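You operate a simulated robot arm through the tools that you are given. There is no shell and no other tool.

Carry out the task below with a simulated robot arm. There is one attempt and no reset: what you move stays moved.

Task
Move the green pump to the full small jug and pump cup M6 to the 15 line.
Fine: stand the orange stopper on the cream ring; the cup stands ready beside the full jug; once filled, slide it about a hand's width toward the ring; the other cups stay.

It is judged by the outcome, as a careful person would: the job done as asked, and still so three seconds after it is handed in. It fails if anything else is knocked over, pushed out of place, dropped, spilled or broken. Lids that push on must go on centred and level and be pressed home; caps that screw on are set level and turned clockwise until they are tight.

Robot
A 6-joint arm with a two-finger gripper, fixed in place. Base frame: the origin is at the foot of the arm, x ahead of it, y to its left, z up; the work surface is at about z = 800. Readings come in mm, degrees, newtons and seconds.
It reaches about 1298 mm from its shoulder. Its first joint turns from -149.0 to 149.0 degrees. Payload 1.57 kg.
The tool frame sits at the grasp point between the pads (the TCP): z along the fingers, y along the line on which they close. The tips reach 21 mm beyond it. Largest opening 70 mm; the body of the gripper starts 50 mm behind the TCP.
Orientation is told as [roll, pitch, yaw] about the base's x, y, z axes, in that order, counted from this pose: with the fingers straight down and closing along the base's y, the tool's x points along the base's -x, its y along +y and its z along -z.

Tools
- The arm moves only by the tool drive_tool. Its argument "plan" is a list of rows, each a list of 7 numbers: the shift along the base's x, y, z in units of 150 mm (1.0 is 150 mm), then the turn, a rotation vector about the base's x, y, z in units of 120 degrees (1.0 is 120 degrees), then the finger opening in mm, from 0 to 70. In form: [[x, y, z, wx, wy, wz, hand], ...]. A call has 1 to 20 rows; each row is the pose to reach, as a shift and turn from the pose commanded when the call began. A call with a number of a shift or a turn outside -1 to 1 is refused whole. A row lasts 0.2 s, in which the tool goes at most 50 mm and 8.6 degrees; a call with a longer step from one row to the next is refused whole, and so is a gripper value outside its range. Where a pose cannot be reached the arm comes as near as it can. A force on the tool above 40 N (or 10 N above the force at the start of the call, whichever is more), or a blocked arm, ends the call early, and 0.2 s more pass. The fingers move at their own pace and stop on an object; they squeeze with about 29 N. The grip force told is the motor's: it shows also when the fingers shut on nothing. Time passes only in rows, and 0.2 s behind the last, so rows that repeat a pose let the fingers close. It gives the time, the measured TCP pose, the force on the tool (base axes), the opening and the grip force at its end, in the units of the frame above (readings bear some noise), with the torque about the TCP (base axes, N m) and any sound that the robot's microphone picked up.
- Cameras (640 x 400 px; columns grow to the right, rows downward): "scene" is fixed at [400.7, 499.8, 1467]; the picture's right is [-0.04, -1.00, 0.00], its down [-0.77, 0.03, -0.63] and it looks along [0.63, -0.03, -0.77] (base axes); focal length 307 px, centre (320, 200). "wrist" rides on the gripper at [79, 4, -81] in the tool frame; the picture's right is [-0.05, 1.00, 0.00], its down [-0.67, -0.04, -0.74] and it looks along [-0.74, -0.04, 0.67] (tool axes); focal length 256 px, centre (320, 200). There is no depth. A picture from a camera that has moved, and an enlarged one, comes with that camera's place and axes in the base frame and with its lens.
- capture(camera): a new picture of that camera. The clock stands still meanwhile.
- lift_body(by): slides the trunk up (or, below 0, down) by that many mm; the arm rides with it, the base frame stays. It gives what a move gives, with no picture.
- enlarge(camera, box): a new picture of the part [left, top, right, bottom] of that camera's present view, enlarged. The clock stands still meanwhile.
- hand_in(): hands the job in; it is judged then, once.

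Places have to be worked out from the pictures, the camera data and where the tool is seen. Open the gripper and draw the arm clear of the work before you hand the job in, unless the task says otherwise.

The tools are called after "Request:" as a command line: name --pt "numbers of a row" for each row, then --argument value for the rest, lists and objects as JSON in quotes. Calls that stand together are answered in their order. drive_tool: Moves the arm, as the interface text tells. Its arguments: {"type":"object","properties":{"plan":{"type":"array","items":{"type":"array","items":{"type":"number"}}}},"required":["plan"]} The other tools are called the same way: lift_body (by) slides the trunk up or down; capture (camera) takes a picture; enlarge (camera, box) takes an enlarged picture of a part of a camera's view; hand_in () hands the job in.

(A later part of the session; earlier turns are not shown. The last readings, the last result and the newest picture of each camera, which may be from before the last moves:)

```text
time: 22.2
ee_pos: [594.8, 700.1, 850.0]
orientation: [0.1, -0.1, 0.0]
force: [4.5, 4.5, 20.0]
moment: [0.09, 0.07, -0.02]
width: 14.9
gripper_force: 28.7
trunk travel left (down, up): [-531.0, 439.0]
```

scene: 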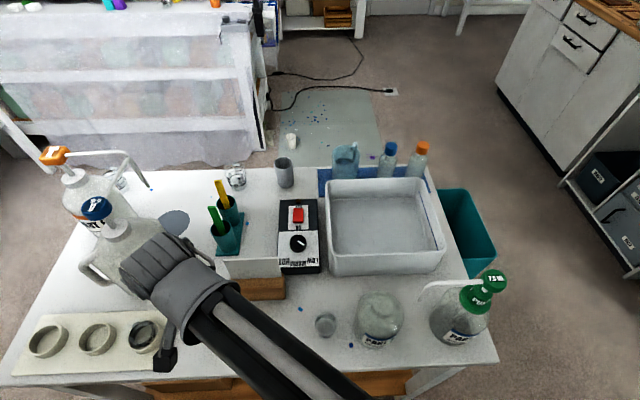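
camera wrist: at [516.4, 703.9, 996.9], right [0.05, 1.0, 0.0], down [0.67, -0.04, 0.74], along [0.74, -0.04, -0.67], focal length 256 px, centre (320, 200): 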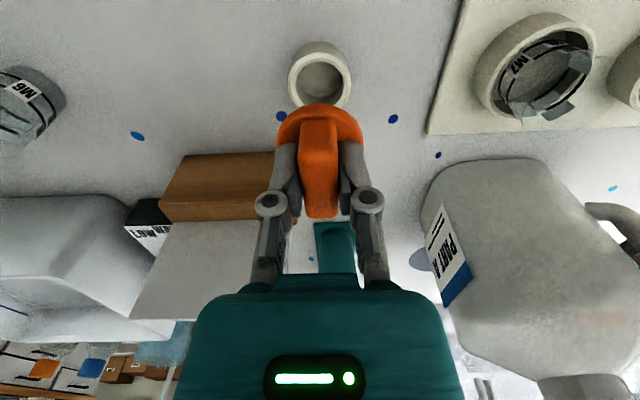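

Contact is firm (20 N). I'll back off 1.3 mm to relieve it, then open the fingers to 40 mm.

Request:
lift_body --by 1.3

Request:
drive_tool --pt "0 0 0 0 0 0 20" --pt "0 0 0 0 0 0 30" --pt "0 0 0 0 0 0 40" --pt "0 0 0 0 0 0 40" --pt "0 0 0 0 0 0 40"

Request:
capture --camera "wrist"

```text
time: 22.7
ee_pos: [594.0, 700.4, 851.6]
orientation: [0.0, 0.1, 0.0]
force: [1.5, 0.5, 5.3]
moment: [0.0, 0.07, 0.01]
width: 15.0
gripper_force: 28.6
trunk travel left (down, up): [-532.0, 438.0]
```

```text
time: 23.9
ee_pos: [594.9, 701.0, 850.5]
orientation: [0.1, 0.0, 0.0]
force: [0.0, 0.8, 0.3]
moment: [0.02, 0.0, 0.05]
width: 40.2
gripper_force: 0.0
trunk travel left (down, up): [-532.0, 438.0]
```

```text
taken
camera wrist: at [516.5, 703.9, 930.7], right [0.05, 1.0, 0.0], down [0.67, -0.04, 0.74], along [0.74, -0.04, -0.67], focal length 256 px, centre (320, 200)
```

wrist: 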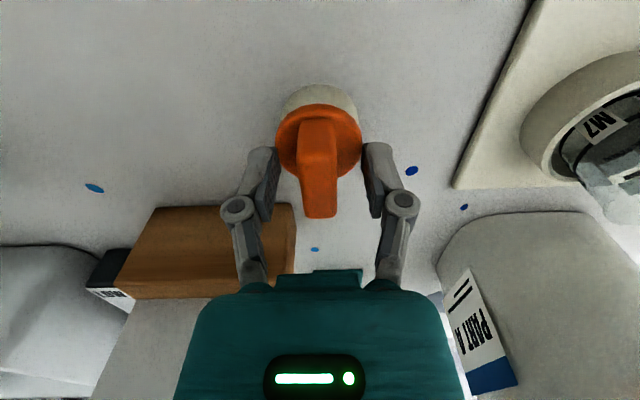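

The stopper is released and standing on the ring. I'll rise straight up and confirm it sits level.

Request:
lift_body --by 150

Request:
enlarge --camera "wrist" --box '[260, 0, 380, 100]'

Request:
capture --camera "scene"

```text
time: 25.7
ee_pos: [595.1, 700.4, 1000.3]
orientation: [0.0, 0.0, 0.0]
force: [-0.8, -0.7, 0.6]
moment: [-0.01, 0.01, 0.01]
width: 40.1
gripper_force: 0.1
trunk travel left (down, up): [-682.0, 288.0]
```

```text
4.00 times, centred on (320, 50) of wrist
camera zoom: at [516.5, 704.0, 1080.6], right [0.05, 1.0, 0.0], down [0.67, -0.04, 0.74], along [0.74, -0.04, -0.67], focal length 1024 px, centre (320, 800)
```

zoom: 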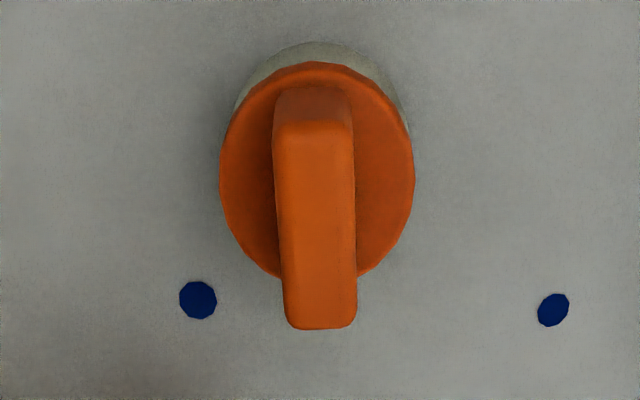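

```text
taken
```

scene: 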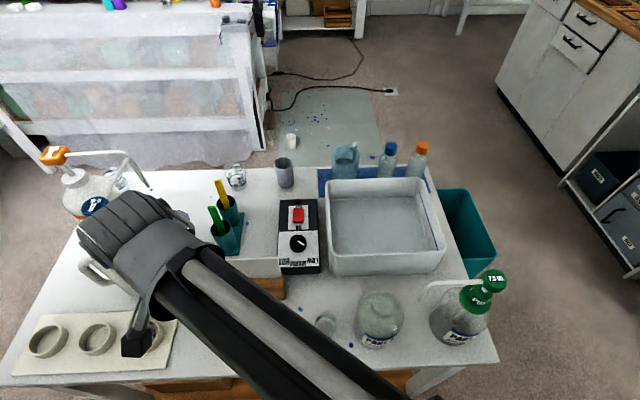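

The stopper sits level on the ring. Next I'll raise to a safe height and travel back toward the pump, staying on the robot side for a closer look at it.

Request:
lift_body --by 70

Request:
drive_tool --pt "-0.06 -0.24 0 0 0 0 40" --pt "-0.12 -0.48 0 0 0 0 40" --pt "-0.18 -0.72 0 0 0 0 40" --pt "-0.24 -0.96 0 0 0 0 40"

Request:
drive_tool --pt "-0.06 -0.24 0 0 0 0 40" --pt "-0.12 -0.48 0 0 0 0 40" --pt "-0.18 -0.72 0 0 0 0 40" --pt "-0.24 -0.96 0 0 0 0 40"

Request:
drive_tool --pt "-0.06 -0.24 0 0 0 0 40" --pt "-0.12 -0.48 0 0 0 0 40" --pt "-0.18 -0.72 0 0 0 0 40" --pt "-0.24 -0.96 0 0 0 0 40"

Request:
capture --camera "wrist"

Request:
capture --camera "scene"

```text
time: 26.8
ee_pos: [594.4, 700.2, 1071.7]
orientation: [0.0, 0.0, 0.0]
force: [0.5, -0.3, 0.3]
moment: [-0.02, -0.02, -0.01]
width: 40.0
gripper_force: 0.0
trunk travel left (down, up): [-752.0, 218.0]
```

```text
time: 27.8
ee_pos: [558.4, 556.8, 1070.6]
orientation: [0.0, -0.1, 0.0]
force: [-0.2, -0.5, -0.6]
moment: [0.02, 0.02, 0.02]
width: 40.2
gripper_force: 0.2
trunk travel left (down, up): [-752.0, 218.0]
```

```text
time: 28.8
ee_pos: [523.8, 411.5, 1071.5]
orientation: [-0.1, 0.0, 0.1]
force: [0.1, 0.5, 0.0]
moment: [0.0, -0.03, 0.04]
width: 40.2
gripper_force: 0.1
trunk travel left (down, up): [-752.0, 218.0]
```

```text
time: 29.8
ee_pos: [484.4, 266.8, 1069.8]
orientation: [0.0, 0.1, 0.0]
force: [0.7, 0.4, 0.8]
moment: [0.01, -0.01, -0.03]
width: 40.1
gripper_force: 0.1
trunk travel left (down, up): [-752.0, 218.0]
```

```text
taken
camera wrist: at [406.4, 271.2, 1150.9], right [0.05, 1.0, 0.0], down [0.67, -0.04, 0.74], along [0.74, -0.04, -0.67], focal length 256 px, centre (320, 200)
```

wrist: 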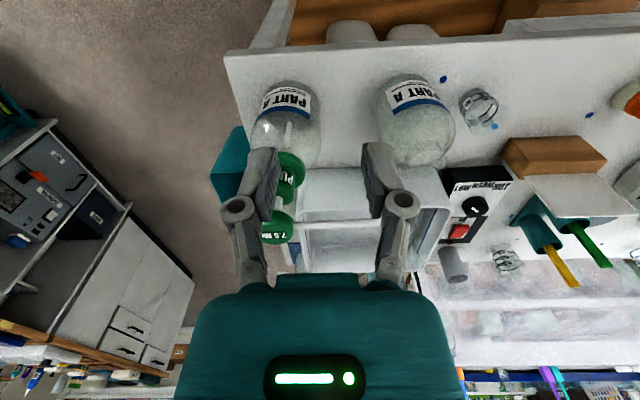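

```text
taken
```

scene: 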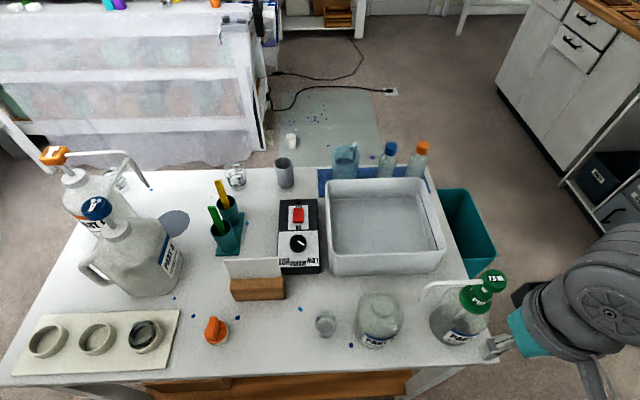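

The scene now shows the stopper on the ring and the pump unobstructed. I'll zoom in on the pump from both cameras to triangulate its parts.

Request:
enlarge --camera "scene" --box '[410, 260, 515, 350]'

Request:
enlarge --camera "scene" --box '[340, 275, 420, 355]'

Request:
enlarge --camera "wrist" --box '[230, 70, 350, 250]'

Request:
enlarge --camera "scene" --box '[190, 300, 250, 360]'

```text
4.44 times, centred on (462, 305) of scene
camera zoom: at [400.7, 499.8, 1467.0], right [-0.04, -1.0, 0.0], down [-0.77, 0.03, -0.63], along [0.63, -0.03, -0.77], focal length 1364 px, centre (-313, -267)
```

zoom: 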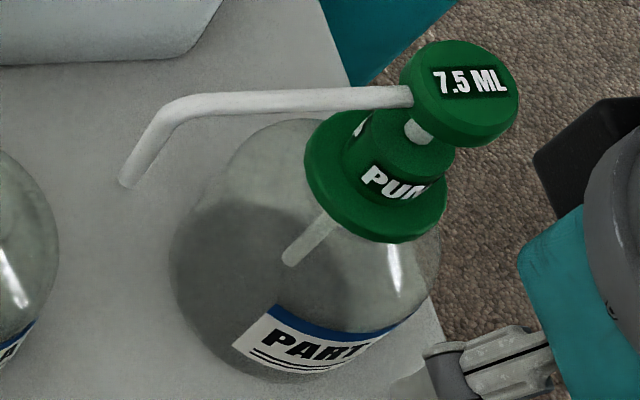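

```text
5.00 times, centred on (380, 315) of scene
camera zoom: at [400.7, 499.8, 1467.0], right [-0.04, -1.0, 0.0], down [-0.77, 0.03, -0.63], along [0.63, -0.03, -0.77], focal length 1535 px, centre (20, -375)
```

zoom: 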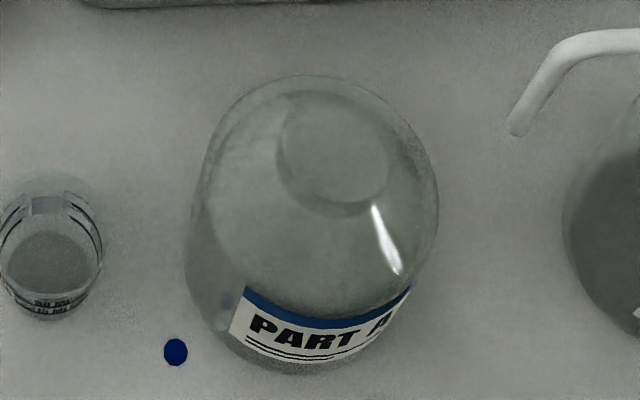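

```text
2.22 times, centred on (290, 160) of wrist
camera zoom: at [406.4, 271.2, 1150.9], right [0.05, 1.0, 0.0], down [0.67, -0.04, 0.74], along [0.74, -0.04, -0.67], focal length 569 px, centre (387, 289)
```

zoom: 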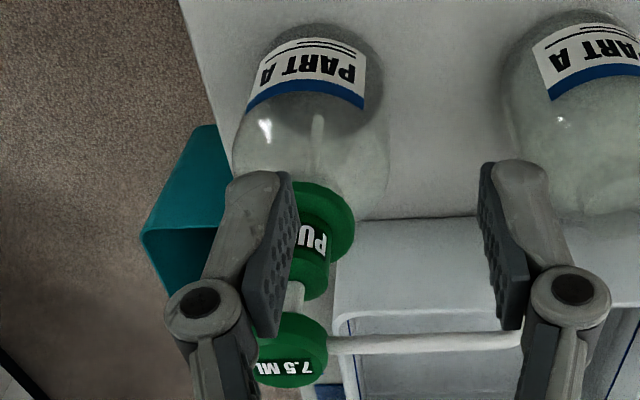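

```text
6.67 times, centred on (220, 330) of scene
camera zoom: at [400.7, 499.8, 1467.0], right [-0.04, -1.0, 0.0], down [-0.77, 0.03, -0.63], along [0.63, -0.03, -0.77], focal length 2046 px, centre (987, -667)
```

zoom: 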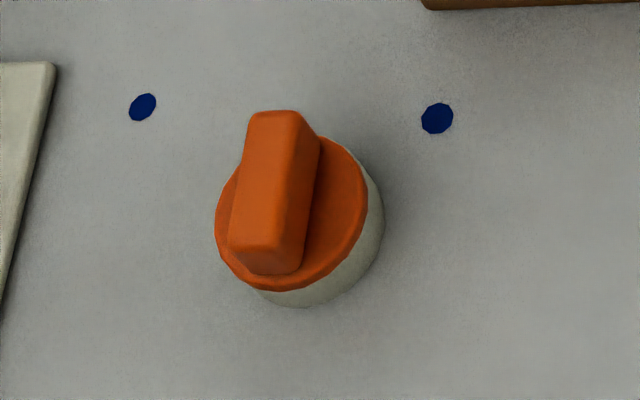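

Triangulation puts the pump axis at about (594, 219.5). The head top is at z≈1021, the 42 mm housing at z≈942–982, and the spout points +y with its tip near (592, 321, 950). I'll yaw the hand 90° so the fingers close along x, clear of the spout.

Request:
drive_tool --pt "0 0 0 0 0 0.065 70" --pt "0 0 0 0 0 0.13 70" --pt "0 0 0 0 0 0.195 70" --pt "0 0 0 0 0 0.26 70" --pt "0 0 0 0 0 0.325 70" --pt "0 0 0 0 0 0.39 70" --pt "0 0 0 0 0 0.455 70" --pt "0 0 0 0 0 0.52 70" --pt "0 0 0 0 0 0.585 70" --pt "0 0 0 0 0 0.65 70" --pt "0 0 0 0 0 0.715 70" --pt "0 0 0 0 0 0.75 70" --pt "0 0 0 0 0 0.75 70"

Request:
capture --camera "wrist"

Request:
capture --camera "scene"

```text
time: 32.6
ee_pos: [486.4, 268.0, 1070.6]
orientation: [0.0, 0.0, 90.1]
force: [0.6, -0.5, 0.2]
moment: [-0.01, 0.01, 0.04]
width: 69.8
gripper_force: 0.0
trunk travel left (down, up): [-752.0, 218.0]
```

```text
taken
camera wrist: at [483.9, 188.1, 1150.8], right [-1.0, 0.05, 0.0], down [0.03, 0.67, 0.74], along [0.04, 0.74, -0.67], focal length 256 px, centre (320, 200)
```

wrist: 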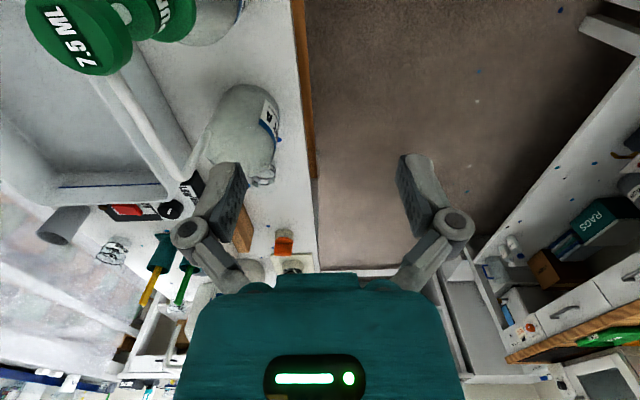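

```text
taken
```

scene: 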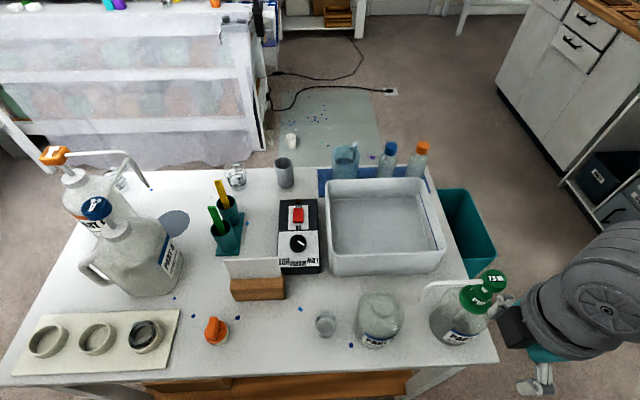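

The yaw worked, with the camera now on the −y side. From this view the head-top centre projects to about (593.5, 217–219). I'll move over it at this height (tips ~27 mm above the head).

Request:
drive_tool --pt "0.22 -0.1 0 0 0 0 70" --pt "0.44 -0.2 0 0 0 0 70" --pt "0.66 -0.29 0 0 0 0 70" --pt "0.71 -0.32 0 0 0 0 70" --pt "0.71 -0.32 0 0 0 0 70"

Request:
capture --camera "wrist"

Request:
enlarge --camera "scene" --box '[370, 200, 570, 350]'

```text
time: 33.8
ee_pos: [592.2, 221.6, 1071.4]
orientation: [0.1, 0.0, 90.0]
force: [0.1, -0.3, 0.5]
moment: [-0.03, 0.01, 0.03]
width: 70.1
gripper_force: 0.2
trunk travel left (down, up): [-752.0, 218.0]
```

```text
taken
camera wrist: at [590.4, 141.3, 1150.8], right [-1.0, 0.05, 0.0], down [0.04, 0.67, 0.74], along [0.04, 0.74, -0.67], focal length 256 px, centre (320, 200)
```

wrist: 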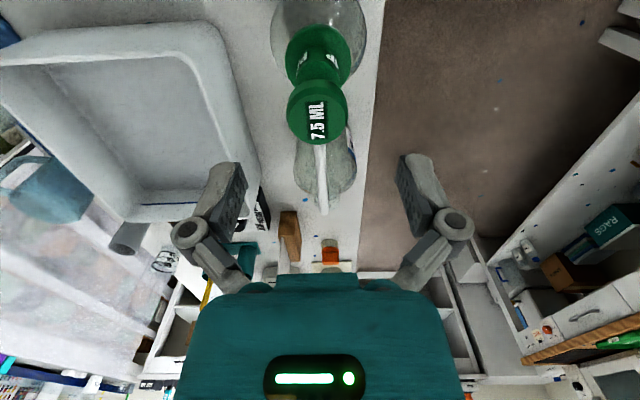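

```text
2.67 times, centred on (470, 275) of scene
camera zoom: at [400.7, 499.8, 1467.0], right [-0.04, -1.0, 0.0], down [-0.77, 0.03, -0.63], along [0.63, -0.03, -0.77], focal length 819 px, centre (-80, 0)
```

zoom: 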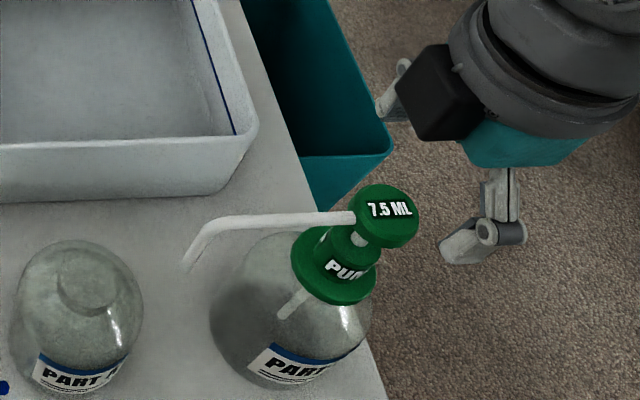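

The pump is directly below in view; I'll enlarge to fix its axis and heights.

Request:
enlarge --camera "wrist" --box '[260, 0, 380, 100]'

Request:
enlarge --camera "wrist" --box '[270, 70, 370, 220]'

```text
4.00 times, centred on (320, 50) of wrist
camera zoom: at [590.4, 141.3, 1150.8], right [-1.0, 0.05, 0.0], down [0.04, 0.67, 0.74], along [0.04, 0.74, -0.67], focal length 1024 px, centre (320, 800)
```

zoom: 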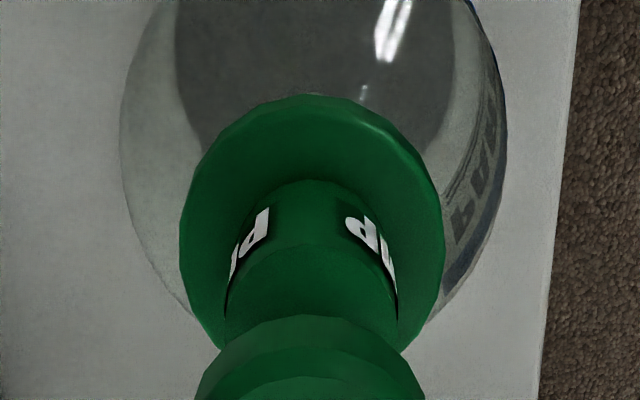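

```text
2.67 times, centred on (320, 145) of wrist
camera zoom: at [590.4, 141.3, 1150.8], right [-1.0, 0.05, 0.0], down [0.04, 0.67, 0.74], along [0.04, 0.74, -0.67], focal length 683 px, centre (320, 347)
```

zoom: 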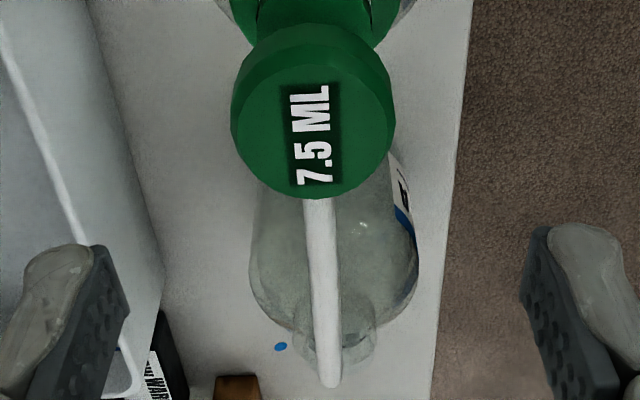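

The pump axis is at about (595.8, 218): head top z≈1020 (Ø35), housing z≈947–976 (Ø31), collar z≈932–947 (Ø50). I'll correct by +1.5/−1.5 mm and lower partway with the fingers open either side of the head.

Request:
drive_tool --pt "0.01 -0.01 0 0 0 0 70" --pt "0.01 -0.01 0 0 0 0 70"

Request:
lift_body --by -55

Request:
capture --camera "wrist"

Request:
enlarge --camera "scene" --box '[370, 200, 570, 350]'

```text
time: 34.4
ee_pos: [595.4, 220.7, 1070.8]
orientation: [0.1, 0.0, 90.0]
force: [-0.2, 0.1, 0.6]
moment: [0.01, -0.03, -0.03]
width: 69.8
gripper_force: 0.0
trunk travel left (down, up): [-752.0, 218.0]
```

```text
time: 35.3
ee_pos: [595.9, 219.2, 1016.2]
orientation: [0.0, 0.0, 90.1]
force: [0.1, 0.4, 0.6]
moment: [-0.01, -0.02, 0.0]
width: 70.0
gripper_force: 0.1
trunk travel left (down, up): [-697.0, 273.0]
```

```text
taken
camera wrist: at [591.8, 140.0, 1095.8], right [-1.0, 0.05, 0.0], down [0.04, 0.67, 0.74], along [0.04, 0.74, -0.67], focal length 256 px, centre (320, 200)
```

wrist: 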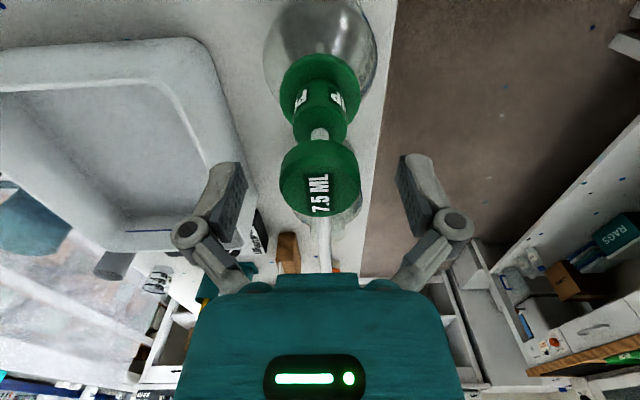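

```text
2.67 times, centred on (470, 275) of scene
camera zoom: at [400.7, 499.8, 1467.0], right [-0.04, -1.0, 0.0], down [-0.77, 0.03, -0.63], along [0.63, -0.03, -0.77], focal length 819 px, centre (-80, 0)
```

zoom: 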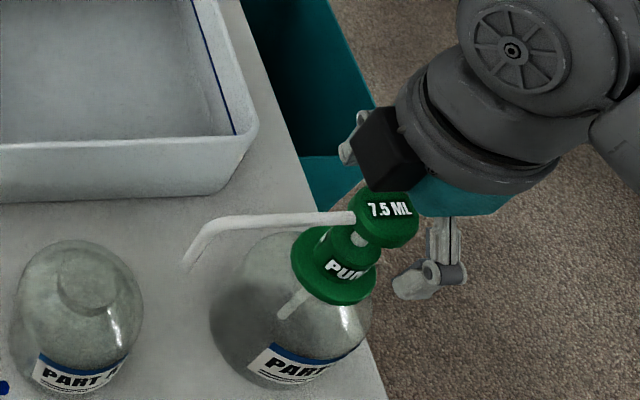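

The head is centred between the fingers in the wrist view. I'll lower 26 mm more and check clearance between the hand body and the pump head.

Request:
lift_body --by -26

Request:
capture --camera "wrist"

Request:
enlarge --camera "scene" --box '[410, 230, 530, 330]'

```text
time: 36.0
ee_pos: [595.8, 220.6, 988.8]
orientation: [-0.1, -0.1, 90.0]
force: [0.3, 0.8, -0.5]
moment: [-0.02, 0.0, 0.01]
width: 70.1
gripper_force: 0.1
trunk travel left (down, up): [-671.0, 299.0]
```

```text
taken
camera wrist: at [591.9, 140.0, 1069.7], right [-1.0, 0.05, 0.0], down [0.04, 0.67, 0.74], along [0.04, 0.74, -0.67], focal length 256 px, centre (320, 200)
```

wrist: 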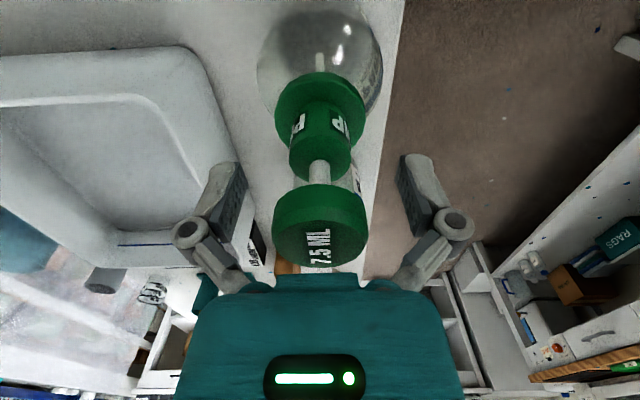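

```text
4.00 times, centred on (470, 280) of scene
camera zoom: at [400.7, 499.8, 1467.0], right [-0.04, -1.0, 0.0], down [-0.77, 0.03, -0.63], along [0.63, -0.03, -0.77], focal length 1228 px, centre (-280, -120)
```

zoom: 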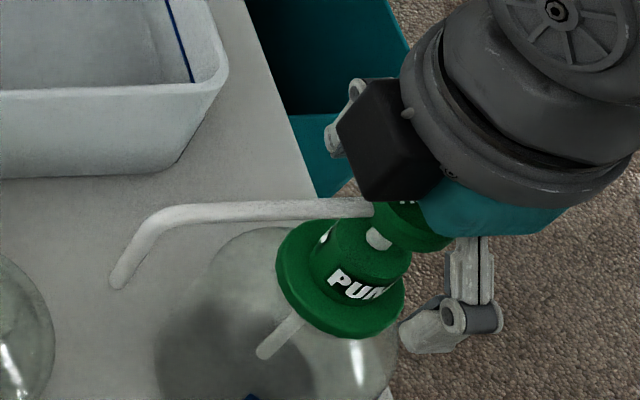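

Head top computes to z≈1020.5 again, so lowering 10 mm keeps about 9 mm between the hand body and the head while the tips overlap the housing by about 18 mm.

Request:
lift_body --by -10

Request:
capture --camera "wrist"

Request:
enlarge --camera "scene" --box '[410, 230, 530, 330]'

```text
time: 36.6
ee_pos: [595.1, 220.1, 979.8]
orientation: [0.0, 0.1, 90.0]
force: [0.1, -0.7, 0.0]
moment: [-0.01, -0.02, -0.01]
width: 70.0
gripper_force: 0.0
trunk travel left (down, up): [-661.0, 309.0]
```

```text
taken
camera wrist: at [591.9, 140.0, 1059.7], right [-1.0, 0.05, 0.0], down [0.04, 0.67, 0.74], along [0.04, 0.74, -0.67], focal length 256 px, centre (320, 200)
```

wrist: 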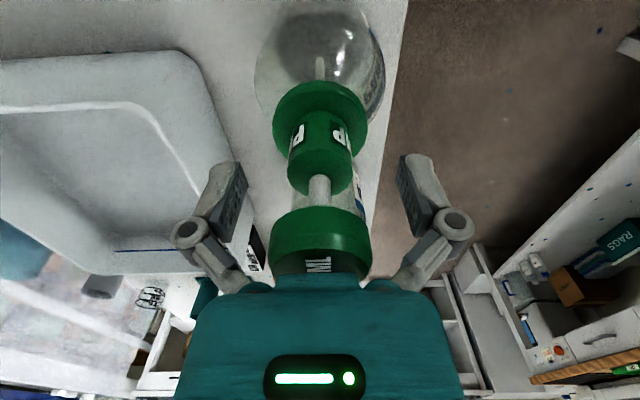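

```text
4.00 times, centred on (470, 280) of scene
camera zoom: at [400.7, 499.8, 1467.0], right [-0.04, -1.0, 0.0], down [-0.77, 0.03, -0.63], along [0.63, -0.03, -0.77], focal length 1228 px, centre (-280, -120)
```

zoom: 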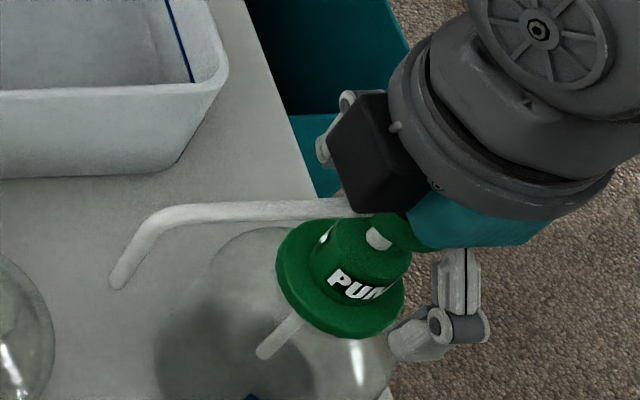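

Housing is centred (cols 288–353) at fingertip height. I'll close the fingers on it.

Request:
drive_tool --pt "0 0 0 0 0 0 50" --pt "0 0 0 0 0 0 40" --pt "0 0 0 0 0 0 34" --pt "0 0 0 0 0 0 20" --pt "0 0 0 0 0 0 0" --pt "0 0 0 0 0 0 0"

Request:
capture --camera "wrist"

Request:
enlarge --camera "scene" --box '[410, 230, 530, 330]'

```text
time: 38.0
ee_pos: [595.2, 219.7, 979.8]
orientation: [-0.1, 0.0, 90.0]
force: [0.9, -0.1, 2.1]
moment: [-0.02, 0.04, 0.02]
width: 29.1
gripper_force: 29.6
trunk travel left (down, up): [-661.0, 309.0]
```

```text
taken
camera wrist: at [591.9, 140.0, 1059.8], right [-1.0, 0.05, 0.0], down [0.04, 0.67, 0.74], along [0.04, 0.74, -0.67], focal length 256 px, centre (320, 200)
```

wrist: 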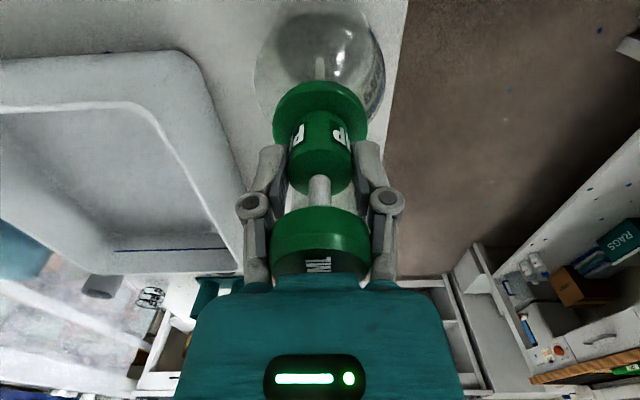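

```text
4.00 times, centred on (470, 280) of scene
camera zoom: at [400.7, 499.8, 1467.0], right [-0.04, -1.0, 0.0], down [-0.77, 0.03, -0.63], along [0.63, -0.03, -0.77], focal length 1228 px, centre (-280, -120)
```

zoom: 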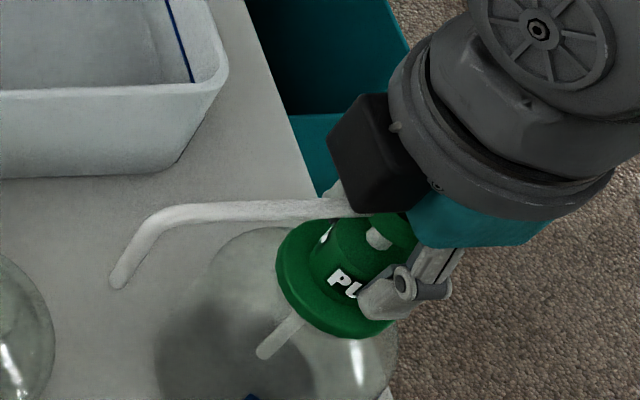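

The housing is gripped at 29.1 mm and the jug hasn't moved. I'll lift 4 mm and read the force to see whether the pump pulls free.

Request:
lift_body --by 4

Request:
capture --camera "wrist"

Request:
enlarge --camera "scene" --box '[390, 250, 530, 360]'

```text
time: 38.6
ee_pos: [595.1, 220.0, 983.4]
orientation: [0.1, 0.0, 90.0]
force: [-0.2, -0.7, -1.7]
moment: [-0.02, -0.04, -0.03]
width: 29.0
gripper_force: 28.8
trunk travel left (down, up): [-665.0, 305.0]
```

```text
taken
camera wrist: at [592.0, 140.1, 1063.7], right [-1.0, 0.05, 0.0], down [0.04, 0.67, 0.74], along [0.04, 0.74, -0.67], focal length 256 px, centre (320, 200)
```

wrist: 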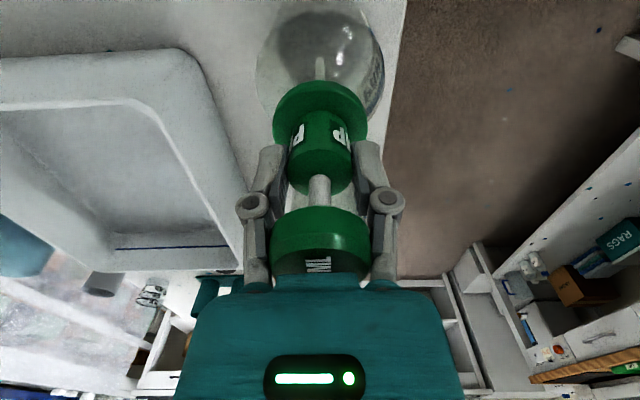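

```text
3.64 times, centred on (460, 305) of scene
camera zoom: at [400.7, 499.8, 1467.0], right [-0.04, -1.0, 0.0], down [-0.77, 0.03, -0.63], along [0.63, -0.03, -0.77], focal length 1116 px, centre (-189, -182)
```

zoom: 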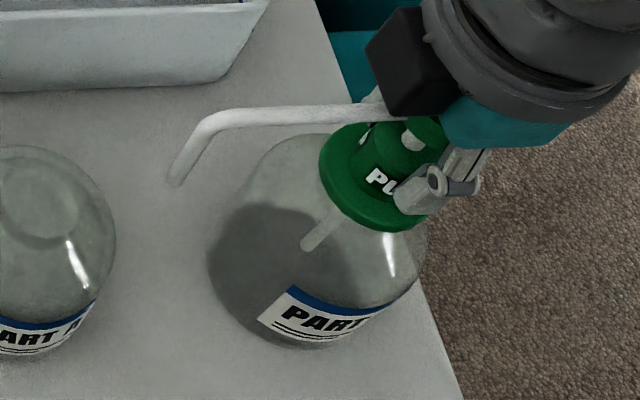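

The pump rose with only about 2 N of load and the jug's label stayed put, so it simply lifts out. I'll lift 30 mm more and check the tube.

Request:
lift_body --by 30

Request:
capture --camera "wrist"

Request:
enlarge --camera "scene" --box '[390, 250, 530, 360]'

```text
time: 39.3
ee_pos: [595.3, 220.7, 1013.5]
orientation: [0.0, 0.1, 90.0]
force: [0.2, -0.7, -1.4]
moment: [0.02, -0.02, 0.02]
width: 29.3
gripper_force: 28.7
trunk travel left (down, up): [-695.0, 275.0]
```

```text
taken
camera wrist: at [592.1, 140.1, 1093.7], right [-1.0, 0.05, 0.0], down [0.04, 0.67, 0.74], along [0.04, 0.74, -0.67], focal length 256 px, centre (320, 200)
```

wrist: 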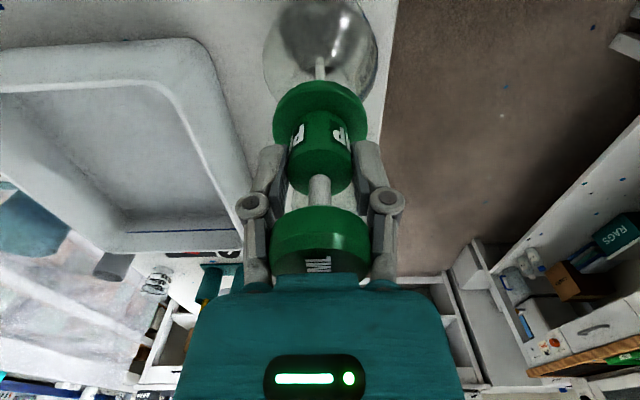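

```text
3.64 times, centred on (460, 305) of scene
camera zoom: at [400.7, 499.8, 1467.0], right [-0.04, -1.0, 0.0], down [-0.77, 0.03, -0.63], along [0.63, -0.03, -0.77], focal length 1116 px, centre (-189, -182)
```

zoom: 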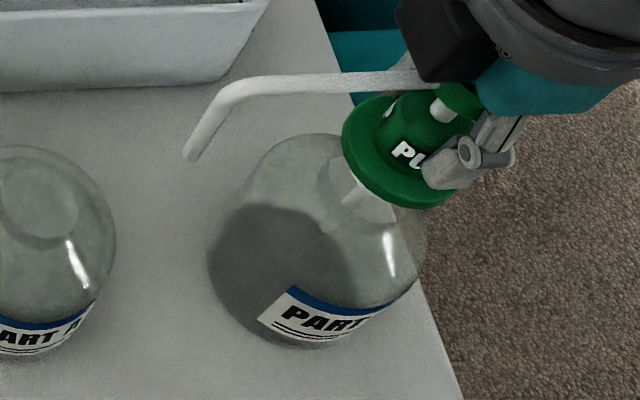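

The pump is free and jug 2 stayed. I'll raise a further 115 mm to bring the dip tube out, and look.

Request:
lift_body --by 70

Request:
lift_body --by 45

Request:
capture --camera "wrist"

Request:
enlarge --camera "scene" --box '[390, 200, 590, 360]'

```text
time: 40.4
ee_pos: [596.1, 220.5, 1083.6]
orientation: [0.0, 0.0, 90.0]
force: [-1.3, 0.0, -2.1]
moment: [0.01, 0.0, -0.01]
width: 28.7
gripper_force: 28.9
trunk travel left (down, up): [-765.0, 205.0]
```

```text
time: 41.3
ee_pos: [594.4, 219.7, 1128.5]
orientation: [0.0, -0.1, 89.9]
force: [0.0, 0.4, -2.1]
moment: [-0.02, -0.02, -0.01]
width: 28.9
gripper_force: 28.7
trunk travel left (down, up): [-810.0, 160.0]
```

```text
taken
camera wrist: at [592.1, 140.2, 1208.7], right [-1.0, 0.05, 0.0], down [0.04, 0.67, 0.74], along [0.04, 0.74, -0.67], focal length 256 px, centre (320, 200)
```

wrist: 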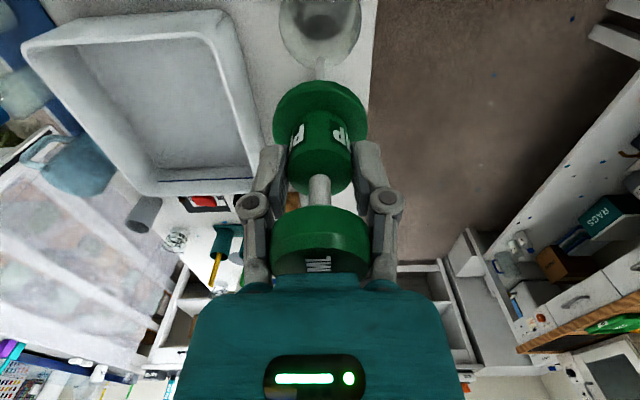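

```text
2.50 times, centred on (490, 280) of scene
camera zoom: at [400.7, 499.8, 1467.0], right [-0.04, -1.0, 0.0], down [-0.77, 0.03, -0.63], along [0.63, -0.03, -0.77], focal length 767 px, centre (-105, 0)
```

zoom: 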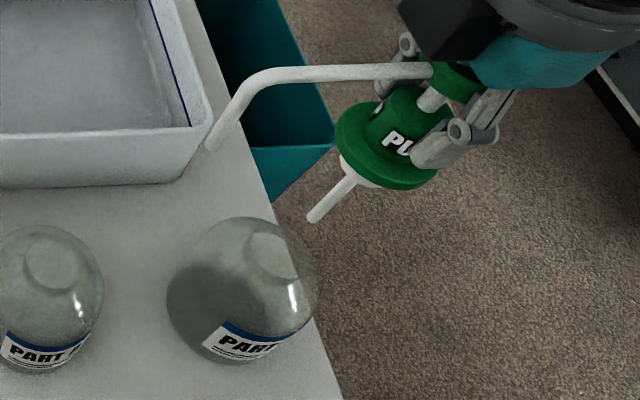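

The pump is fully out, with its tube end at z≈991, about 60 mm above the neck height. I'll carry it +y toward the full jug's neck at (595.8, 378.6).

Request:
drive_tool --pt "0 0.2 0 0 0 0 0" --pt "0 0.4 0 0 0 0 0" --pt "0 0.6 0 0 0 0 0" --pt "0 0.8 0 0 0 0 0" --pt "0 0.8 0 0 0 0 0"

Request:
drive_tool --pt "0 0.13 0 0 0 0 0" --pt "0 0.267 0 0 0 0 0" --pt "0 0.267 0 0 0 0 0"

Request:
capture --camera "wrist"

Request:
enlarge --camera "scene" --box '[290, 200, 490, 360]'

```text
time: 42.5
ee_pos: [595.5, 340.0, 1128.7]
orientation: [0.0, 0.0, 90.0]
force: [-0.8, 0.2, -1.0]
moment: [-0.01, 0.0, -0.03]
width: 29.2
gripper_force: 29.0
trunk travel left (down, up): [-810.0, 160.0]
```

```text
time: 43.3
ee_pos: [593.6, 379.3, 1128.5]
orientation: [0.0, 0.0, 90.0]
force: [0.1, 0.9, -1.5]
moment: [-0.02, 0.04, -0.01]
width: 29.2
gripper_force: 28.9
trunk travel left (down, up): [-810.0, 160.0]
```

```text
taken
camera wrist: at [591.0, 299.1, 1208.7], right [-1.0, 0.05, 0.0], down [0.04, 0.67, 0.74], along [0.04, 0.74, -0.67], focal length 256 px, centre (320, 200)
```

wrist: 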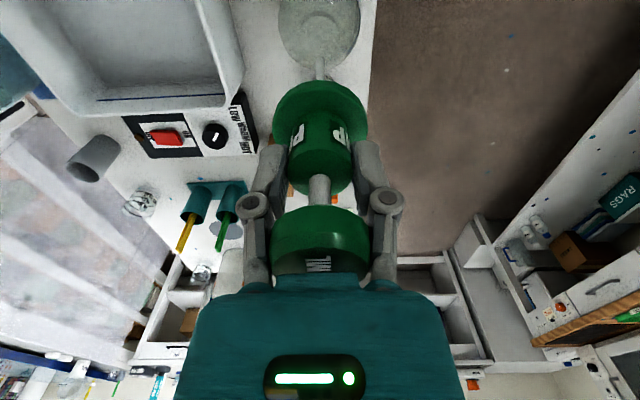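

```text
2.50 times, centred on (390, 280) of scene
camera zoom: at [400.7, 499.8, 1467.0], right [-0.04, -1.0, 0.0], down [-0.77, 0.03, -0.63], along [0.63, -0.03, -0.77], focal length 767 px, centre (145, 0)
```

zoom: 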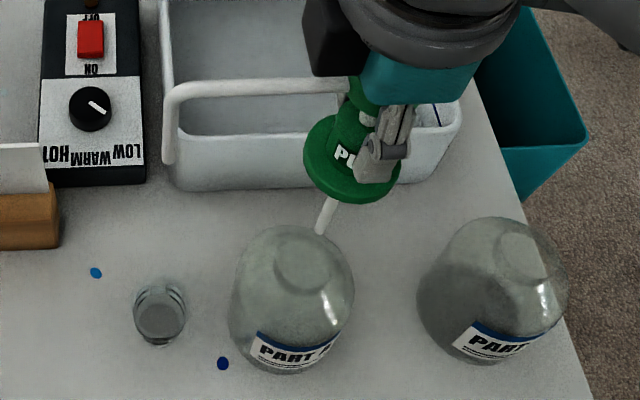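

The pump now hangs above the full jug. I'll enlarge the wrist and scene views to check tube-to-neck alignment.

Request:
enlarge --camera "wrist" --box '[260, 0, 380, 100]'

Request:
enlarge --camera "scene" --box '[340, 230, 420, 330]'

```text
4.00 times, centred on (320, 50) of wrist
camera zoom: at [591.0, 299.1, 1208.7], right [-1.0, 0.05, 0.0], down [0.04, 0.67, 0.74], along [0.04, 0.74, -0.67], focal length 1024 px, centre (320, 800)
```

zoom: 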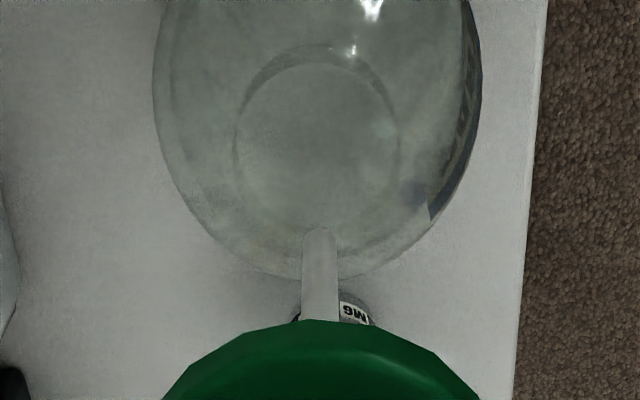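

```text
4.00 times, centred on (380, 280) of scene
camera zoom: at [400.7, 499.8, 1467.0], right [-0.04, -1.0, 0.0], down [-0.77, 0.03, -0.63], along [0.63, -0.03, -0.77], focal length 1228 px, centre (80, -120)
```

zoom: 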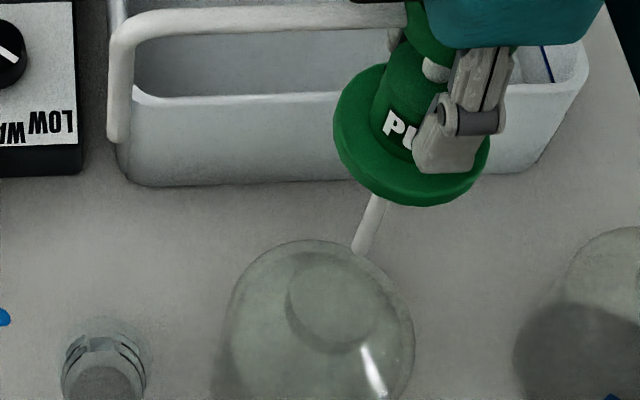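

I'd like a sharper estimate of neck centre versus tube; enlarging the scene around the neck and tube.

Request:
enlarge --camera "scene" --box '[350, 275, 400, 325]'

Request:
enlarge --camera "wrist" --box '[290, 0, 350, 60]'

```text
8.00 times, centred on (375, 300) of scene
camera zoom: at [400.7, 499.8, 1467.0], right [-0.04, -1.0, 0.0], down [-0.77, 0.03, -0.63], along [0.63, -0.03, -0.77], focal length 2456 px, centre (-120, -600)
```

zoom: 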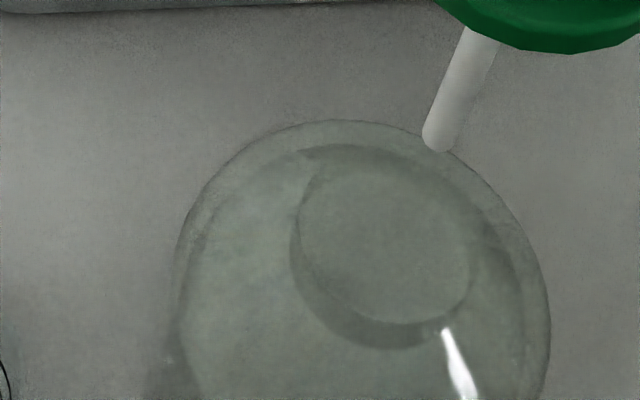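

```text
6.67 times, centred on (320, 30) of wrist
camera zoom: at [591.0, 299.1, 1208.7], right [-1.0, 0.05, 0.0], down [0.04, 0.67, 0.74], along [0.04, 0.74, -0.67], focal length 1707 px, centre (320, 1333)
```

zoom: 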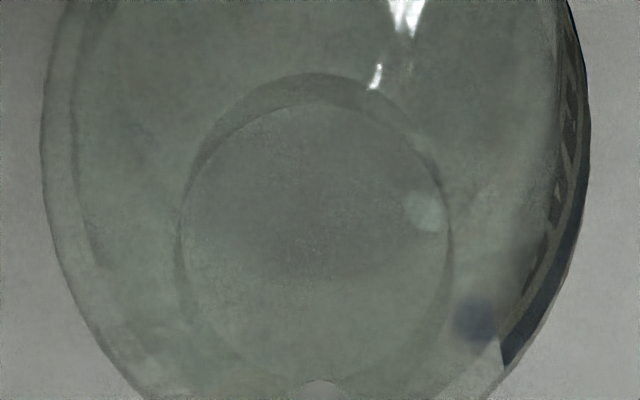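

The neck centre is at (595.7, 378.0), Ø38, with the top at z≈928. I'll nudge +0.8 mm in x and y, then lower 95 mm so the tube enters the neck, and check.

Request:
drive_tool --pt "0.0053 0.0053 0 0 0 0 0" --pt "0.0053 0.0053 0 0 0 0 0" --pt "0.0053 0.0053 0 0 0 0 0"

Request:
lift_body --by -50

Request:
enlarge --camera "wrist" --box '[260, 0, 380, 100]'

Request:
enlarge --camera "scene" --box '[340, 250, 420, 330]'

```text
time: 44.1
ee_pos: [594.7, 381.3, 1127.8]
orientation: [0.0, 0.0, 90.0]
force: [-0.6, 0.3, -1.9]
moment: [-0.01, 0.02, 0.01]
width: 29.3
gripper_force: 28.3
trunk travel left (down, up): [-810.0, 160.0]
```

```text
time: 45.0
ee_pos: [594.5, 379.9, 1080.1]
orientation: [-0.1, -0.1, 90.1]
force: [-0.5, -0.1, -0.7]
moment: [-0.05, -0.06, 0.0]
width: 29.0
gripper_force: 28.8
trunk travel left (down, up): [-760.0, 210.0]
```

```text
4.00 times, centred on (320, 50) of wrist
camera zoom: at [591.9, 300.1, 1158.7], right [-1.0, 0.05, 0.0], down [0.04, 0.67, 0.74], along [0.04, 0.74, -0.67], focal length 1024 px, centre (320, 800)
```

zoom: 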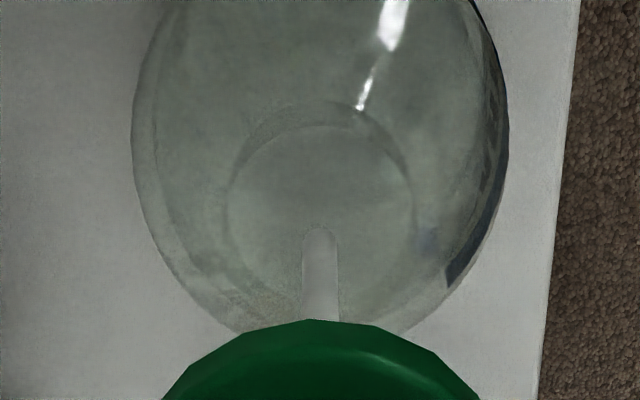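

```text
5.00 times, centred on (380, 290) of scene
camera zoom: at [400.7, 499.8, 1467.0], right [-0.04, -1.0, 0.0], down [-0.77, 0.03, -0.63], along [0.63, -0.03, -0.77], focal length 1535 px, centre (20, -250)
```

zoom: 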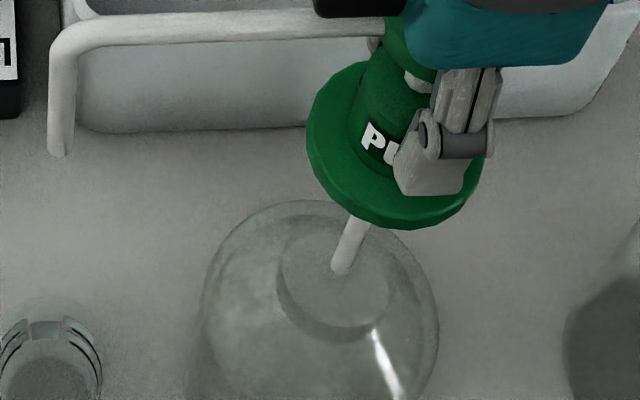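

Tube end is centred over the neck in both views. I'll lower 50 mm so the tube goes in.

Request:
lift_body --by -50

Request:
enlarge --camera "wrist" --box '[260, 0, 380, 100]'

Request:
enlarge --camera "scene" --box '[340, 250, 420, 330]'

```text
time: 45.9
ee_pos: [594.8, 380.3, 1029.7]
orientation: [0.0, 0.0, 90.0]
force: [0.4, 0.4, -1.6]
moment: [0.0, -0.04, 0.03]
width: 29.2
gripper_force: 29.3
trunk travel left (down, up): [-710.0, 260.0]
```

```text
4.00 times, centred on (320, 50) of wrist
camera zoom: at [591.9, 300.1, 1108.7], right [-1.0, 0.05, 0.0], down [0.04, 0.67, 0.74], along [0.04, 0.74, -0.67], focal length 1024 px, centre (320, 800)
```

zoom: 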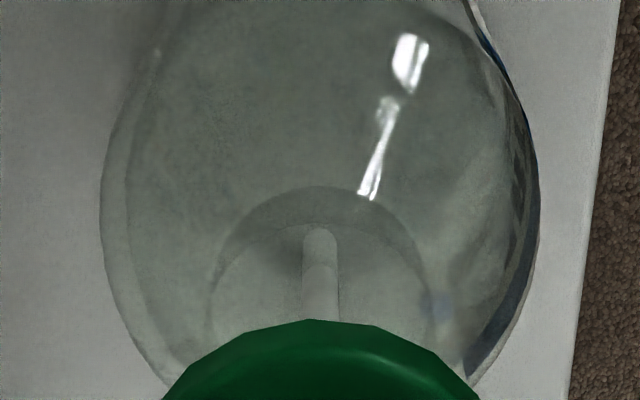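

```text
5.00 times, centred on (380, 290) of scene
camera zoom: at [400.7, 499.8, 1467.0], right [-0.04, -1.0, 0.0], down [-0.77, 0.03, -0.63], along [0.63, -0.03, -0.77], focal length 1535 px, centre (20, -250)
```

zoom: 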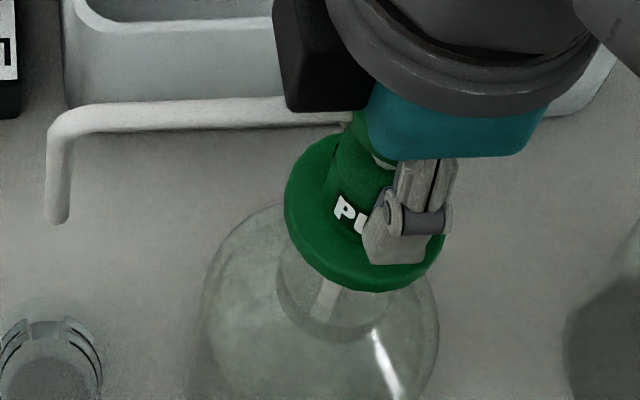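

The tube is inside the neck and centred. I'll lower 34 mm to just above seating and check.

Request:
lift_body --by -34

Request:
enlarge --camera "wrist" --box '[240, 0, 400, 130]'

Request:
enlarge --camera "scene" --box '[340, 250, 420, 330]'

```text
time: 46.7
ee_pos: [594.8, 380.1, 994.7]
orientation: [0.0, 0.0, 90.1]
force: [0.1, 1.0, -1.8]
moment: [-0.03, 0.0, 0.01]
width: 29.1
gripper_force: 28.9
trunk travel left (down, up): [-676.0, 294.0]
```

```text
3.08 times, centred on (320, 65) of wrist
camera zoom: at [591.9, 300.1, 1074.7], right [-1.0, 0.05, 0.0], down [0.04, 0.67, 0.74], along [0.04, 0.74, -0.67], focal length 788 px, centre (320, 615)
```

zoom: 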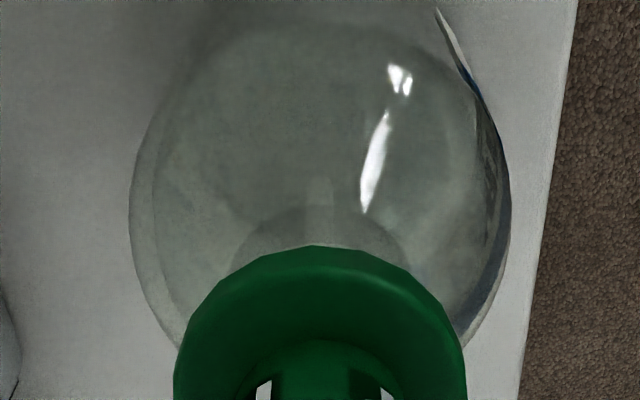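

```text
5.00 times, centred on (380, 290) of scene
camera zoom: at [400.7, 499.8, 1467.0], right [-0.04, -1.0, 0.0], down [-0.77, 0.03, -0.63], along [0.63, -0.03, -0.77], focal length 1535 px, centre (20, -250)
```

zoom: 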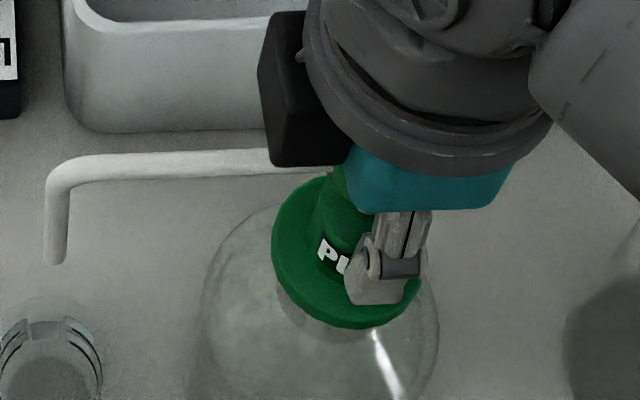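

Well centred with no contact yet. I'll creep down toward the seat (expected at TCP z≈979.6) with force checks.

Request:
lift_body --by -9

Request:
lift_body --by -3

Request:
lift_body --by -1.5

```text
time: 47.3
ee_pos: [595.5, 380.3, 985.7]
orientation: [0.0, 0.0, 90.0]
force: [0.2, 0.5, -1.1]
moment: [0.02, 0.03, 0.03]
width: 29.4
gripper_force: 29.4
trunk travel left (down, up): [-667.0, 303.0]
```

```text
time: 47.8
ee_pos: [595.4, 379.3, 982.5]
orientation: [0.0, 0.1, 89.9]
force: [-0.2, -0.1, -1.0]
moment: [-0.03, -0.02, -0.02]
width: 28.9
gripper_force: 29.4
trunk travel left (down, up): [-664.0, 306.0]
```

```text
time: 48.3
ee_pos: [595.1, 379.9, 981.2]
orientation: [0.1, 0.0, 90.0]
force: [0.2, -0.3, -1.6]
moment: [0.04, 0.06, 0.02]
width: 29.2
gripper_force: 29.3
trunk travel left (down, up): [-662.0, 308.0]
```

Almost at the expected seat height, still only the pump's weight on the hand. Continuing in 1 mm steps.

Request:
lift_body --by -1

Request:
lift_body --by -0.7

Request:
lift_body --by -0.7

```text
time: 48.8
ee_pos: [594.9, 380.9, 981.2]
orientation: [0.0, 0.1, 90.0]
force: [-0.1, -1.4, -1.8]
moment: [0.02, 0.0, 0.02]
width: 29.2
gripper_force: 29.3
trunk travel left (down, up): [-661.0, 309.0]
```

```text
time: 49.3
ee_pos: [594.2, 379.7, 980.7]
orientation: [0.1, 0.1, 90.0]
force: [1.9, 1.9, 8.8]
moment: [-0.07, -0.02, 0.01]
width: 29.0
gripper_force: 29.1
trunk travel left (down, up): [-661.0, 309.0]
```

```text
time: 49.8
ee_pos: [594.7, 380.2, 981.1]
orientation: [-0.2, -0.1, 90.0]
force: [7.2, 4.0, 22.7]
moment: [-0.06, -0.08, 0.01]
width: 29.3
gripper_force: 28.8
trunk travel left (down, up): [-660.0, 310.0]
```

The pump is seated: 22 N of contact at the same height it had on the other jug. I'll back off 1 mm, then check the view before releasing.

Request:
lift_body --by 1

Request:
capture --camera "wrist"

Request:
enlarge --camera "scene" --box '[300, 250, 420, 350]'

```text
time: 50.3
ee_pos: [593.6, 380.0, 980.8]
orientation: [0.0, 0.0, 90.0]
force: [0.0, 0.6, 2.5]
moment: [0.06, -0.1, 0.01]
width: 28.7
gripper_force: 29.3
trunk travel left (down, up): [-661.0, 309.0]
```

```text
taken
camera wrist: at [591.3, 299.8, 1059.7], right [-1.0, 0.05, 0.0], down [0.04, 0.67, 0.74], along [0.04, 0.74, -0.67], focal length 256 px, centre (320, 200)
```

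wrist: 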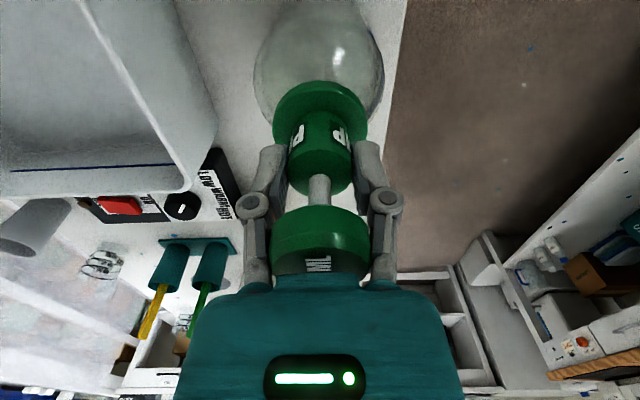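

```text
4.00 times, centred on (360, 300) of scene
camera zoom: at [400.7, 499.8, 1467.0], right [-0.04, -1.0, 0.0], down [-0.77, 0.03, -0.63], along [0.63, -0.03, -0.77], focal length 1228 px, centre (160, -200)
```

zoom: 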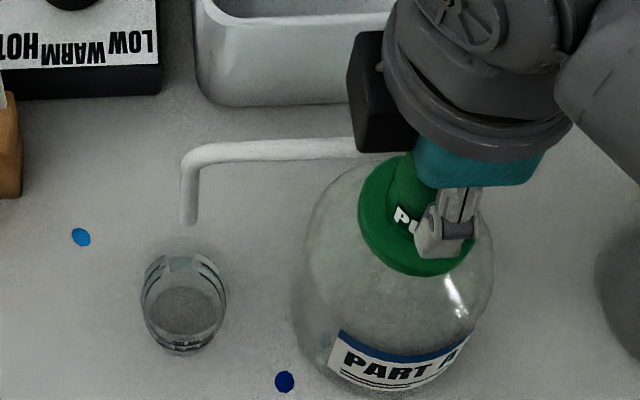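

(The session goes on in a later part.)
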